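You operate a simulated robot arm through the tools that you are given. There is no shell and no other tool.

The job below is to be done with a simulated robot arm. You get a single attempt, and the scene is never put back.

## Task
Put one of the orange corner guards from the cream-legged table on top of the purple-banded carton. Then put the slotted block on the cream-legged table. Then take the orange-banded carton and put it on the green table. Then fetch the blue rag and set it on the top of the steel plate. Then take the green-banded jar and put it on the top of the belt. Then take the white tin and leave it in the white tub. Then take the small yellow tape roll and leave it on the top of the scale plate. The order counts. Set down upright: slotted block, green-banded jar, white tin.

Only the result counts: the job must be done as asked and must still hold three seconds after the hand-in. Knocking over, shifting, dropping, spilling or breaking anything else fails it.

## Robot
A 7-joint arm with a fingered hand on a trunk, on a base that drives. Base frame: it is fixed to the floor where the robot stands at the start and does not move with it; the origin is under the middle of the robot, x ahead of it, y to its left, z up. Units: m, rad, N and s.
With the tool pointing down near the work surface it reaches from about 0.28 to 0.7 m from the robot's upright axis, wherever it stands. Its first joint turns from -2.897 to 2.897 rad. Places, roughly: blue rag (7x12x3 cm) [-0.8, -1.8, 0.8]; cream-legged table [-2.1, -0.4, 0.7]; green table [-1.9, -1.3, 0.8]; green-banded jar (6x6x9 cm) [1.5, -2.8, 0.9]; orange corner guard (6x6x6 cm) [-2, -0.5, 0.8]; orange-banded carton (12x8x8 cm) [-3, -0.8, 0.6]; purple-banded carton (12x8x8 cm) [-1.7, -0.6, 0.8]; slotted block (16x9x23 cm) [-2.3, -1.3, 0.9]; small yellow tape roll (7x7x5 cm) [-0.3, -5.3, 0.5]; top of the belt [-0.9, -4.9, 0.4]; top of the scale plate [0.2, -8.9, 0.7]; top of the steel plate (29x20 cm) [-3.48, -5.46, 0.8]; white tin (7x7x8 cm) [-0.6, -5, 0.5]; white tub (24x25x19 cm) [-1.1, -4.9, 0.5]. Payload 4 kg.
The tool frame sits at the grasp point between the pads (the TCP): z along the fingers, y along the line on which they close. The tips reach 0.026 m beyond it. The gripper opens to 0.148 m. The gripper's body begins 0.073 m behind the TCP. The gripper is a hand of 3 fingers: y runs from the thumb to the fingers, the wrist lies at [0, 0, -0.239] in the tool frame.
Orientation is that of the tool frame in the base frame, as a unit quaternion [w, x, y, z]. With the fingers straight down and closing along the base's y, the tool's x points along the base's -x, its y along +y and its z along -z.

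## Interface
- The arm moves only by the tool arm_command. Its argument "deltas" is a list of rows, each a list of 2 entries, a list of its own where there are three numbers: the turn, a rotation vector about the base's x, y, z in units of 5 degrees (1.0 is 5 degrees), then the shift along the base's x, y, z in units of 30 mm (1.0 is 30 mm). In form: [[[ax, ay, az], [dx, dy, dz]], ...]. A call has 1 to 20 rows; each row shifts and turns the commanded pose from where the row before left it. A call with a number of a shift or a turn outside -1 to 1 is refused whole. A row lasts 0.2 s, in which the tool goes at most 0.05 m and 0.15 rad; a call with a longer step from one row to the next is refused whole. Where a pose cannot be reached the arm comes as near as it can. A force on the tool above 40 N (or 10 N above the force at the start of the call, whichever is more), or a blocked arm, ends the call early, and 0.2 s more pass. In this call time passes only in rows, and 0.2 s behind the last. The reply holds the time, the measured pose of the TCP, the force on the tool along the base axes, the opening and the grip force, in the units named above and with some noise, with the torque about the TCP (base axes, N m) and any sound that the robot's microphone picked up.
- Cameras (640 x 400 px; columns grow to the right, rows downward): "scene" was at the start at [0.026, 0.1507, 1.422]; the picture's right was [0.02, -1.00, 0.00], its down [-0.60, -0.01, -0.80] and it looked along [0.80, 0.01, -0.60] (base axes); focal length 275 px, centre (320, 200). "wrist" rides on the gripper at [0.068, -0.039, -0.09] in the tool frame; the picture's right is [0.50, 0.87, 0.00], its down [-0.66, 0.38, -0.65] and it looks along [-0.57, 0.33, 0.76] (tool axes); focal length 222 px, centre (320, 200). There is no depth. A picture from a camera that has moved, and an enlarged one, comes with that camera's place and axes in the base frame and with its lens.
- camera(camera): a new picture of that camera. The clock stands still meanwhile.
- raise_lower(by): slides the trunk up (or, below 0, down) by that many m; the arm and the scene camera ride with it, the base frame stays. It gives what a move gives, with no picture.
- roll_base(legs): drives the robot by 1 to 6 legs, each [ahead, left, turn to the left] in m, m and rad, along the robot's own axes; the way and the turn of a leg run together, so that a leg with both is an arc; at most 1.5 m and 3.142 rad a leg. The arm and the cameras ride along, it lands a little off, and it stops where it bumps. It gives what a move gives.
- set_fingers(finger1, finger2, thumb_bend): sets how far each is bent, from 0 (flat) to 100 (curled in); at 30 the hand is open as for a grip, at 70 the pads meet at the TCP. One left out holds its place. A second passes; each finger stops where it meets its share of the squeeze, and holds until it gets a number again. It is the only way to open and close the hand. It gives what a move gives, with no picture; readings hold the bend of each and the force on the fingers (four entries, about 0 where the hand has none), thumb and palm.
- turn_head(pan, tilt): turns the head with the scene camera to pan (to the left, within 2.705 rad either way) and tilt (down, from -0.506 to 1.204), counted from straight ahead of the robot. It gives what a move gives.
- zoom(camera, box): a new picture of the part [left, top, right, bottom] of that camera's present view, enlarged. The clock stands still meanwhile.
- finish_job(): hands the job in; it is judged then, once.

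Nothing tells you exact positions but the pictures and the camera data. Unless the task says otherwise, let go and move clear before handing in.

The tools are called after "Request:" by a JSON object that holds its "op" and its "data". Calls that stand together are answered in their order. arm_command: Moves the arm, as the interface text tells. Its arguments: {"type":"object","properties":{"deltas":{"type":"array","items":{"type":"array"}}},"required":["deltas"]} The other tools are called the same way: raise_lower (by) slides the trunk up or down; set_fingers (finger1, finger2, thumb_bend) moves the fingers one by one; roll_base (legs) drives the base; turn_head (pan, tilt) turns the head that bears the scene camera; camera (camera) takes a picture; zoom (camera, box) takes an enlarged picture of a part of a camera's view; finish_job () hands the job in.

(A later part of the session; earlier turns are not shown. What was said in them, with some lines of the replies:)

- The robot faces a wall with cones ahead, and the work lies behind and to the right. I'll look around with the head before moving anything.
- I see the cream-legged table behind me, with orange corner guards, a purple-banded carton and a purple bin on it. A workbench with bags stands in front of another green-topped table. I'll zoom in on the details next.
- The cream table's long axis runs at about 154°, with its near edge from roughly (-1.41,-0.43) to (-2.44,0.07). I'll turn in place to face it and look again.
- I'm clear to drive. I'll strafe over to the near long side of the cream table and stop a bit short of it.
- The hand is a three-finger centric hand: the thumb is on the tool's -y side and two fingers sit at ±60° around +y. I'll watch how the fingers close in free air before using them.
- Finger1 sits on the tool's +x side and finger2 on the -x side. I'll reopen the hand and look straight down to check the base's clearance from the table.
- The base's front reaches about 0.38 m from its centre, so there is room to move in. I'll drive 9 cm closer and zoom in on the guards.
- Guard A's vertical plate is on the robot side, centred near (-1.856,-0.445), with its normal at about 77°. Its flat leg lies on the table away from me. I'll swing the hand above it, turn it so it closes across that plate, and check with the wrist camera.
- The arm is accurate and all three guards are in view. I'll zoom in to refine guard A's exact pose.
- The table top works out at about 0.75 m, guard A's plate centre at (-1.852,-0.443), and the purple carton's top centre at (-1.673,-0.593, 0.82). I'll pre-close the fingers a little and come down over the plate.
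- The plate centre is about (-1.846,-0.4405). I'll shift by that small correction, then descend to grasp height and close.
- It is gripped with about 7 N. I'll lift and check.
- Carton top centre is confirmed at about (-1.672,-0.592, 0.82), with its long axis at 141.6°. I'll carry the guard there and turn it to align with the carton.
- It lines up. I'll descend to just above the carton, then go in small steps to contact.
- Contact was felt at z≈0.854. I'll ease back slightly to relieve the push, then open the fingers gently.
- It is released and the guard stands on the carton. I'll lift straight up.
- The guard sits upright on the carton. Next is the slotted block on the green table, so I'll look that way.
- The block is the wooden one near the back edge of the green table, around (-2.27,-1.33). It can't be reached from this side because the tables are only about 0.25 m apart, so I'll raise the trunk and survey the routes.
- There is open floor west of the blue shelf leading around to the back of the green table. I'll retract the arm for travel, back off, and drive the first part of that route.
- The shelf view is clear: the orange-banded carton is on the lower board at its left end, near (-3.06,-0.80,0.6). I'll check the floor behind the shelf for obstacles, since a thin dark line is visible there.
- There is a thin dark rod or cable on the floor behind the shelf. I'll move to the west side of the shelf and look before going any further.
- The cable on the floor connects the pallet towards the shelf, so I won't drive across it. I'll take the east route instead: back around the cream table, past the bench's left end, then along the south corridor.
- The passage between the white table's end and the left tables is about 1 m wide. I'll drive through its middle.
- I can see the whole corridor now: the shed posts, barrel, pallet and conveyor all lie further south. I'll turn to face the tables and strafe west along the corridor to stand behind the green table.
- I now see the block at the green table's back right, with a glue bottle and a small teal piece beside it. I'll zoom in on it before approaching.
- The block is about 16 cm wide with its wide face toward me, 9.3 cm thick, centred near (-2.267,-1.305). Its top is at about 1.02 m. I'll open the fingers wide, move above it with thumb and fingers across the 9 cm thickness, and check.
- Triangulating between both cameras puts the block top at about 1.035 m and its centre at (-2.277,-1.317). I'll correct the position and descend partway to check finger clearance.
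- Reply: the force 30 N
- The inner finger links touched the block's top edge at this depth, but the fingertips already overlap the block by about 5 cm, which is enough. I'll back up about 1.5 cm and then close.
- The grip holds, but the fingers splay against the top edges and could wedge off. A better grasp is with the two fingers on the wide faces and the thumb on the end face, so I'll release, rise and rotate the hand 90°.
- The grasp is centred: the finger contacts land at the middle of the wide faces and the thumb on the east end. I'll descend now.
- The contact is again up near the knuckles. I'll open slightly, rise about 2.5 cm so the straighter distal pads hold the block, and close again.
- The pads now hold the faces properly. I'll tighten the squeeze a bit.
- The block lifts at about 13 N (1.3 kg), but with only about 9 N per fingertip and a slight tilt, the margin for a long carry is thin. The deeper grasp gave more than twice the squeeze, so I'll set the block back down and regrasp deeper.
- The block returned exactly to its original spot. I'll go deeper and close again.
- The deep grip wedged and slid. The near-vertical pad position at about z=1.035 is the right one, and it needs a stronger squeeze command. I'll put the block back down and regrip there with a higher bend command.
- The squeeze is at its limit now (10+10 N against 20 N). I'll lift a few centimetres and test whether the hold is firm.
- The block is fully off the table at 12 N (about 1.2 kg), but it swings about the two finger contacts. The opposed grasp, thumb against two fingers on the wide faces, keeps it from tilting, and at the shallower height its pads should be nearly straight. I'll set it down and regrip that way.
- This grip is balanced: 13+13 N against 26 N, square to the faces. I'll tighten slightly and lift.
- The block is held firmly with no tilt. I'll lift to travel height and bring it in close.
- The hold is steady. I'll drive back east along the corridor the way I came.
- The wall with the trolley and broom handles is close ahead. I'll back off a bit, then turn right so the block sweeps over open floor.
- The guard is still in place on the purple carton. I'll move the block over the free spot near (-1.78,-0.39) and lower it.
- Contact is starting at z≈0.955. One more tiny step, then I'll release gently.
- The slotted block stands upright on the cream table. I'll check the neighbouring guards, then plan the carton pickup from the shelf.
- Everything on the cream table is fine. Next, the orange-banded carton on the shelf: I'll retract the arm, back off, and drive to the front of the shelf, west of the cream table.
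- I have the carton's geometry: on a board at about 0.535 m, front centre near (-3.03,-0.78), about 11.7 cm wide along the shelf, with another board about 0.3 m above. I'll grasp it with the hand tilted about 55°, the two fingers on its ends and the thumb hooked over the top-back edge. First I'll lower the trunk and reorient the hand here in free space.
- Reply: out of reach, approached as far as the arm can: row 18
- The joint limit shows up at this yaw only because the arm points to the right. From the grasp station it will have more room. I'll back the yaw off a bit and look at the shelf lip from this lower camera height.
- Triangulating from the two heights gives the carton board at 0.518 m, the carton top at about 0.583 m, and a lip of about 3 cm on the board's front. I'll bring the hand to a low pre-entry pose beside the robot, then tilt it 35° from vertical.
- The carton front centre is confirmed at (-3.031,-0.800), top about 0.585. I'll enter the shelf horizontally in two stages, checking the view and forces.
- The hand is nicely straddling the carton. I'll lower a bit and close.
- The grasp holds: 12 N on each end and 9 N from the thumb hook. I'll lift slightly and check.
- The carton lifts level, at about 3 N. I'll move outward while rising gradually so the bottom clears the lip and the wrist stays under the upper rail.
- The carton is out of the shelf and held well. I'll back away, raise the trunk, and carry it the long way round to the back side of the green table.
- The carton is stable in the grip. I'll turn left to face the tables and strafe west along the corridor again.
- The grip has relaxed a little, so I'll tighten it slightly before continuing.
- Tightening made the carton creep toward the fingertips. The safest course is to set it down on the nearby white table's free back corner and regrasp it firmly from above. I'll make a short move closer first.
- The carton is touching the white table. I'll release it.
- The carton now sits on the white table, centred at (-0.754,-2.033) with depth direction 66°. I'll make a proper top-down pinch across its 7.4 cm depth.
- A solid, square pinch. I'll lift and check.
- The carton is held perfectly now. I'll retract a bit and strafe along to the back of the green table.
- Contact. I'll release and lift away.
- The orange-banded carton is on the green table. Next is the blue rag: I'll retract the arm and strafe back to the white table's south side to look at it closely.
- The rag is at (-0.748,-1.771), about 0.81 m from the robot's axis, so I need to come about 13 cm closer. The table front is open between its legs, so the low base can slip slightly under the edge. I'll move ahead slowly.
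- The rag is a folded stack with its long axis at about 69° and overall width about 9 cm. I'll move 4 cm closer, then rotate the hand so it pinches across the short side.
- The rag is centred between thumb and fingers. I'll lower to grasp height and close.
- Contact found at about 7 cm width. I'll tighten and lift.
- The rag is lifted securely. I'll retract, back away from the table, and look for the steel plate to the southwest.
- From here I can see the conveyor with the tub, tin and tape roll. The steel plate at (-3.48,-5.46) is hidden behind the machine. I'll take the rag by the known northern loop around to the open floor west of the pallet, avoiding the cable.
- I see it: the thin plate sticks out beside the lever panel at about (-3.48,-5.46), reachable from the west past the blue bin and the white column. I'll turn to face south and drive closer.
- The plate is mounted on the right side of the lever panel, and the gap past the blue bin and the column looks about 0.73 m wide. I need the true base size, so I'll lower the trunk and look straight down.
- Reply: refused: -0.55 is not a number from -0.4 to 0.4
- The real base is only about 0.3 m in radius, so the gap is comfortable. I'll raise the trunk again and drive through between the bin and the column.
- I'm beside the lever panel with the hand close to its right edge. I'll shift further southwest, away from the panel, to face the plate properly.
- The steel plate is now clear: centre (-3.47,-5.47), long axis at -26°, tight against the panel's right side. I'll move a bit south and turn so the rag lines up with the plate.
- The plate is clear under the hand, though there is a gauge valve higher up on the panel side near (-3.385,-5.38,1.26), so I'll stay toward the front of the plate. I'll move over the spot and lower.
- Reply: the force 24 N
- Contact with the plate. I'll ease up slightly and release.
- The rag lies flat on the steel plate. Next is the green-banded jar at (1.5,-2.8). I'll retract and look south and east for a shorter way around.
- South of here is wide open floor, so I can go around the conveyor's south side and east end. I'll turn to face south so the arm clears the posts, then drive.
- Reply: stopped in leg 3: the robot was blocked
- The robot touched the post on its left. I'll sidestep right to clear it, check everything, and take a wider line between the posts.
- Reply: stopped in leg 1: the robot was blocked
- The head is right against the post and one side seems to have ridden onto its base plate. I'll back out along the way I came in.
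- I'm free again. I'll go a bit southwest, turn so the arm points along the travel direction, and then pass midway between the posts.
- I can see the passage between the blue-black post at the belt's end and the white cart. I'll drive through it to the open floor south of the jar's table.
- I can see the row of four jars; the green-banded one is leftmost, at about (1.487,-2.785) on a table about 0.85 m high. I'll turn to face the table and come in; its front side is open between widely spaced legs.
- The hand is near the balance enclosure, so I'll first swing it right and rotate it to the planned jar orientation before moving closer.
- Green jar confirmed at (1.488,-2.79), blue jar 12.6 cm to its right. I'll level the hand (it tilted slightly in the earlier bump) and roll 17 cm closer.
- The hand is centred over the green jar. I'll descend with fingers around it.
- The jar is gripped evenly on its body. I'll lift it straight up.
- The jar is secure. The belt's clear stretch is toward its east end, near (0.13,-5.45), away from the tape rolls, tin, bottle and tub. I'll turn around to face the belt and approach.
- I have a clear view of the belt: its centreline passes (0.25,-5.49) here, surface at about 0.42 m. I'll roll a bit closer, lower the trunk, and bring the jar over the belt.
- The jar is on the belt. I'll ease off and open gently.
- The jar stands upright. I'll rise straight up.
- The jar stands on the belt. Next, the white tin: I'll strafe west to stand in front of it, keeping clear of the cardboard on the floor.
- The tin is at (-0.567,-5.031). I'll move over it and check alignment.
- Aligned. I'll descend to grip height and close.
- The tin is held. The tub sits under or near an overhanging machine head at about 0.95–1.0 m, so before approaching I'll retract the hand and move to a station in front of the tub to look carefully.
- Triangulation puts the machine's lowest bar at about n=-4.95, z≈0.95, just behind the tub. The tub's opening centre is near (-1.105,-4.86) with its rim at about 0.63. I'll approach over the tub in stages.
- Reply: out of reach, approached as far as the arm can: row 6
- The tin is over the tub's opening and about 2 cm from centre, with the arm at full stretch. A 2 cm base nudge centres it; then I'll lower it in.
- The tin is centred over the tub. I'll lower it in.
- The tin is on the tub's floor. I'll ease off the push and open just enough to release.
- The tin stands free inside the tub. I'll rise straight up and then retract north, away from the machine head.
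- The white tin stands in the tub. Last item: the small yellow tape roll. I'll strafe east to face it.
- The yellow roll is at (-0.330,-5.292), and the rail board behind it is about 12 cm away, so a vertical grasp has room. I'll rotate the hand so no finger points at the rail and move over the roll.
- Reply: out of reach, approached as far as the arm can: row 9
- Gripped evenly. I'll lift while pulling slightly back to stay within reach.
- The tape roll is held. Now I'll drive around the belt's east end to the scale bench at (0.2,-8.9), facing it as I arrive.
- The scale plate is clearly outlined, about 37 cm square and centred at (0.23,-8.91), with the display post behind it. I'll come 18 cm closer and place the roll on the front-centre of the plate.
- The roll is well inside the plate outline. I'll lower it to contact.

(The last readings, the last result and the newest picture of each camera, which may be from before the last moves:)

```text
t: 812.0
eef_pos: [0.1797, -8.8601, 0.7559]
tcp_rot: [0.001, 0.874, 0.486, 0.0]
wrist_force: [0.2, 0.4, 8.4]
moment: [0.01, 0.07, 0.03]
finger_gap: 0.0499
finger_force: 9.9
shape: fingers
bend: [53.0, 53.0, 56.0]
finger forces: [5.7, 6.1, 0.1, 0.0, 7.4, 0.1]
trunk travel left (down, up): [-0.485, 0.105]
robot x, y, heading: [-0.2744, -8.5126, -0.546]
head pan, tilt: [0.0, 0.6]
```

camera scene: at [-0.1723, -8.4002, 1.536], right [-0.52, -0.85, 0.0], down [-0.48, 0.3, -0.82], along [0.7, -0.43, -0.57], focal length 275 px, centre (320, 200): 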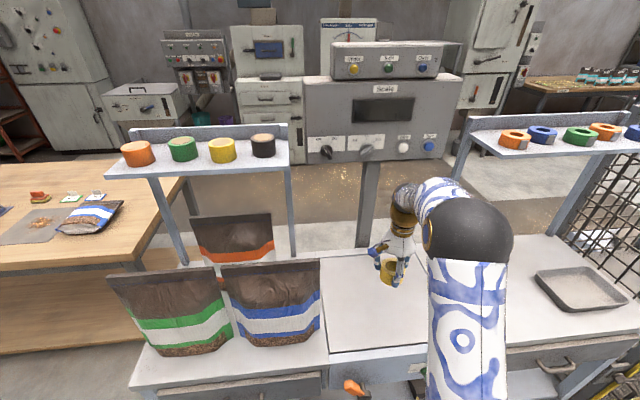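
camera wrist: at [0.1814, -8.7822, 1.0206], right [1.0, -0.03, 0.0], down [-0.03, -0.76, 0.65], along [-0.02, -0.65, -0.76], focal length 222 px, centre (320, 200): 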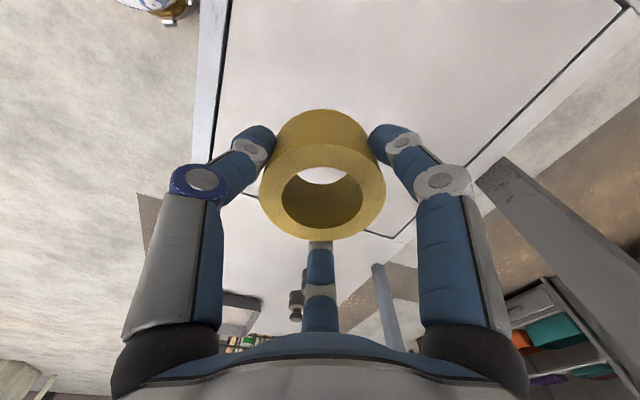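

The roll is on the plate. I'll ease off and release.

Request:
{"op": "arm_command", "data": {"deltas": [[[0, 0, 0], [0, 0, 0.13]], [[0, 0, 0], [0, 0, 0]]]}}

Request:
{"op": "set_fingers", "data": {"finger1": 48, "finger2": 48, "thumb_bend": 49}}

Request:
{"op": "set_fingers", "data": {"finger1": 40, "finger2": 40, "thumb_bend": 40}}

Request:
{"op": "arm_command", "data": {"deltas": [[[0, 0, 0], [0, 0, 0.4]], [[0, 0, 0], [0, 0, 0.8]], [[0, 0, 0], [0, 0, 1]], [[0, 0, 0], [0, 0, 1]], [[0, 0, 0], [0, 0, 1]], [[0, 0, 0], [0, 0, 1]], [[0, 0, 0], [0, 0, 1]], [[0, 0, 0], [0, 0, 1]]]}}

Request:
{"op": "camera", "data": {"camera": "scene"}}

Request:
{"op": "camera", "data": {"camera": "wrist"}}

```text
t: 812.6
eef_pos: [0.1794, -8.8593, 0.7604]
tcp_rot: [0.001, 0.874, 0.487, 0.001]
wrist_force: [0.6, 0.2, -1.4]
moment: [0.01, 0.01, -0.04]
finger_gap: 0.0503
finger_force: 9.4
shape: fingers
bend: [53.0, 53.0, 56.0]
finger forces: [5.7, 6.0, 0.1, 0.0, 7.0, 0.0]
trunk travel left (down, up): [-0.485, 0.105]
robot x, y, heading: [-0.2777, -8.5128, -0.553]
head pan, tilt: [0.0, 0.6]
```

```text
t: 813.6
eef_pos: [0.1794, -8.8592, 0.7605]
tcp_rot: [0.001, 0.874, 0.487, 0.0]
wrist_force: [-0.2, 0.2, 0.4]
moment: [0.02, 0.01, 0.0]
finger_gap: 0.0668
finger_force: 0.1
shape: fingers
bend: [48.0, 48.0, 49.0]
finger forces: [0.0, 0.0, 0.0, 0.0, 0.0, 0.0]
trunk travel left (down, up): [-0.485, 0.105]
robot x, y, heading: [-0.276, -8.5117, -0.551]
head pan, tilt: [0.0, 0.6]
```

```text
t: 814.6
eef_pos: [0.1802, -8.8601, 0.76]
tcp_rot: [0.001, 0.874, 0.486, -0.001]
wrist_force: [-0.3, -0.3, 0.1]
moment: [0.0, -0.03, 0.0]
finger_gap: 0.0944
finger_force: 0.0
shape: fingers
bend: [40.0, 40.0, 40.0]
finger forces: [0.0, 0.0, 0.0, 0.1, 0.1, 0.1]
trunk travel left (down, up): [-0.485, 0.105]
robot x, y, heading: [-0.2746, -8.5121, -0.55]
head pan, tilt: [0.0, 0.6]
```

```text
t: 816.4
eef_pos: [0.1804, -8.8596, 0.9768]
tcp_rot: [0.001, 0.873, 0.487, 0.0]
wrist_force: [-0.4, 0.4, -1.0]
moment: [-0.02, -0.02, 0.0]
finger_gap: 0.0943
finger_force: 0.0
shape: fingers
bend: [40.0, 40.0, 40.0]
finger forces: [0.2, 0.1, 0.1, 0.1, 0.0, 0.0]
trunk travel left (down, up): [-0.485, 0.105]
robot x, y, heading: [-0.2783, -8.5114, -0.549]
head pan, tilt: [0.0, 0.6]
```

```text
taken
camera scene: at [-0.1724, -8.4, 1.536], right [-0.52, -0.85, 0.0], down [-0.48, 0.3, -0.83], along [0.7, -0.43, -0.56], focal length 275 px, centre (320, 200)
```

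scene: 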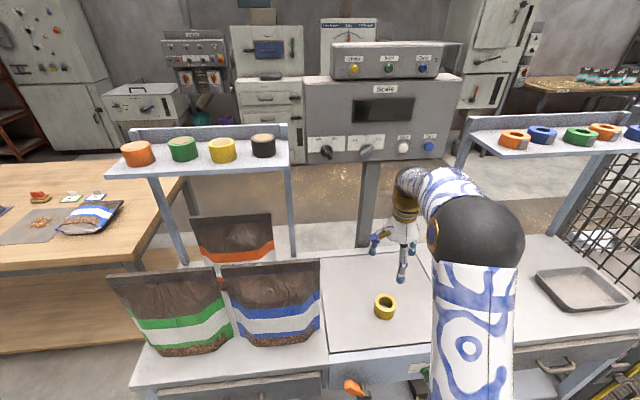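

```text
taken
camera wrist: at [0.1818, -8.7819, 1.0665], right [1.0, -0.03, 0.0], down [-0.02, -0.76, 0.65], along [-0.02, -0.65, -0.76], focal length 222 px, centre (320, 200)
```

wrist: 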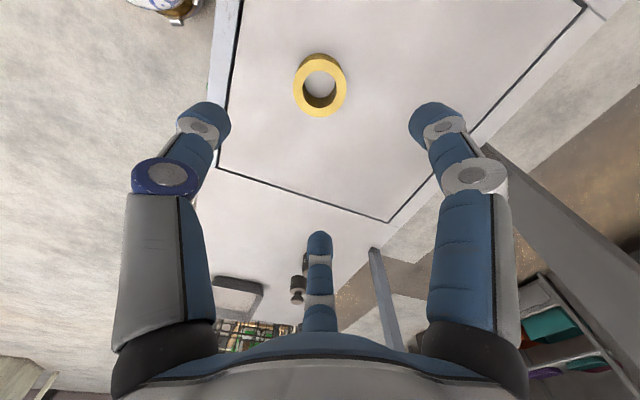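

The tape roll lies flat inside the scale plate's outline. I'll move the hand and base clear before handing in.

Request:
{"op": "arm_command", "data": {"deltas": [[[0, 0, 0], [-0.6, 0.35, 0.6]], [[0, 0, 0], [-0.8, 0.45, 0.6]], [[0, 0, 0], [-0.8, 0.45, 0.3]], [[0, 0, 0], [-0.8, 0.45, 0]], [[0, 0, 0], [-0.8, 0.45, 0]]]}}

Request:
{"op": "roll_base", "data": {"legs": [[-0.35, 0, 0]]}}

Request:
{"op": "turn_head", "data": {"pan": 0.0, "tilt": 0.55}}

Request:
{"op": "camera", "data": {"camera": "scene"}}

Request:
{"op": "turn_head", "data": {"pan": 1.9, "tilt": 0.3}}

Request:
{"op": "camera", "data": {"camera": "scene"}}

```text
t: 817.6
eef_pos: [0.0657, -8.7949, 1.0204]
tcp_rot: [0.001, 0.874, 0.487, 0.0]
wrist_force: [-0.6, -0.1, 0.1]
moment: [0.01, 0.01, 0.0]
finger_gap: 0.0947
finger_force: 0.0
shape: fingers
bend: [40.0, 40.0, 40.0]
finger forces: [0.0, 0.1, 0.0, 0.0, 0.1, 0.1]
trunk travel left (down, up): [-0.485, 0.105]
robot x, y, heading: [-0.2747, -8.5137, -0.546]
head pan, tilt: [0.0, 0.6]
```

```text
t: 819.9
eef_pos: [-0.2301, -8.6117, 1.0223]
tcp_rot: [0.001, 0.874, 0.487, 0.0]
wrist_force: [-0.5, 0.2, -0.1]
moment: [-0.02, 0.02, -0.01]
finger_gap: 0.0947
finger_force: 0.1
shape: fingers
bend: [40.0, 40.0, 40.0]
finger forces: [0.0, 0.0, 0.0, 0.0, 0.0, 0.0]
trunk travel left (down, up): [-0.485, 0.105]
robot x, y, heading: [-0.5721, -8.3298, -0.551]
head pan, tilt: [0.0, 0.6]
```

```text
t: 820.5
eef_pos: [-0.2324, -8.6125, 1.0222]
tcp_rot: [0.001, 0.873, 0.487, 0.001]
wrist_force: [-0.8, -0.4, -1.4]
moment: [0.04, 0.06, 0.01]
finger_gap: 0.0948
finger_force: 0.1
shape: fingers
bend: [40.0, 40.0, 40.0]
finger forces: [0.0, 0.0, 0.0, 0.0, 0.0, 0.0]
trunk travel left (down, up): [-0.485, 0.105]
robot x, y, heading: [-0.5725, -8.3304, -0.541]
head pan, tilt: [0.0, 0.55]
```

```text
taken
camera scene: at [-0.469, -8.2185, 1.5405], right [-0.52, -0.85, 0.0], down [-0.45, 0.27, -0.85], along [0.73, -0.44, -0.52], focal length 275 px, centre (320, 200)
```

scene: 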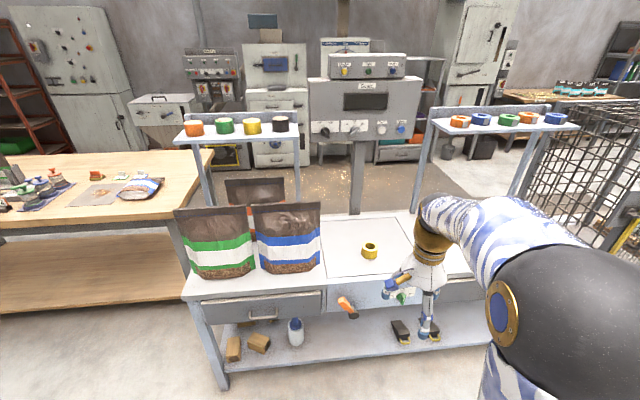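

```text
t: 822.4
eef_pos: [-0.2315, -8.6113, 1.0214]
tcp_rot: [0.001, 0.874, 0.487, 0.0]
wrist_force: [-0.3, 0.4, -0.8]
moment: [0.0, 0.0, -0.03]
finger_gap: 0.0949
finger_force: 0.1
shape: fingers
bend: [40.0, 40.0, 40.0]
finger forces: [0.1, 0.0, 0.0, 0.0, 0.0, 0.1]
trunk travel left (down, up): [-0.485, 0.105]
robot x, y, heading: [-0.5733, -8.3307, -0.55]
head pan, tilt: [1.901, 0.3]
```

```text
taken
camera scene: at [-0.5253, -8.0806, 1.5635], right [0.98, -0.22, 0.0], down [-0.06, -0.29, -0.96], along [0.21, 0.93, -0.3], focal length 275 px, centre (320, 200)
```

scene: 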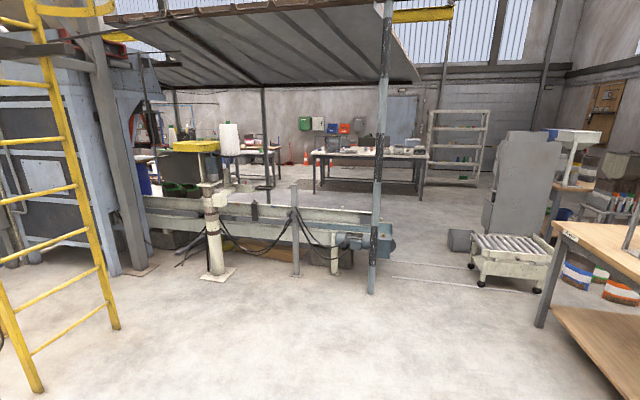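

All seven placements look done, in the order asked:
- **Corner guard:** on the purple-banded carton.
- **Slotted block:** upright on the cream-legged table.
- **Orange-banded carton:** on the green table.
- **Blue rag:** on the steel plate.
- **Green-banded jar:** upright on the belt.
- **White tin:** upright in the tub.
- **Yellow tape roll:** on the scale plate.

I last saw each one where I left it; I haven't gone back to look at the earlier ones again. The hand is empty and clear, so I'll hand the job in.

Request:
{"op": "finish_job", "data": {}}

```text
The job is handed in.
```

I've handed the job in. All seven items were where you asked, placed in the order you gave, and the hand was empty and clear of everything. I haven't had a result back yet.

| Item | Where it is now |
|---|---|
| Orange corner guard | On top of the purple-banded carton |
| Slotted block | Upright on the cream-legged table |
| Orange-banded carton | On the green table |
| Blue rag | On top of the steel plate |
| Green-banded jar | Upright on the belt, near its east end |
| White tin | Upright inside the white tub |
| Small yellow tape roll | On the scale plate |

Three things happened along the way:

- **Bumped a post:** The robot bumped one of the shed posts on the way from the steel plate to the jar and had to back off. I saw nothing shift.
- **Carton set down once:** The orange-banded carton started to slip in the hand. I set it down on the white table for a better grip before taking it to the green table.
- **No final look back:** I checked each item right after placing it, but I didn't go back over the earlier ones before handing in.
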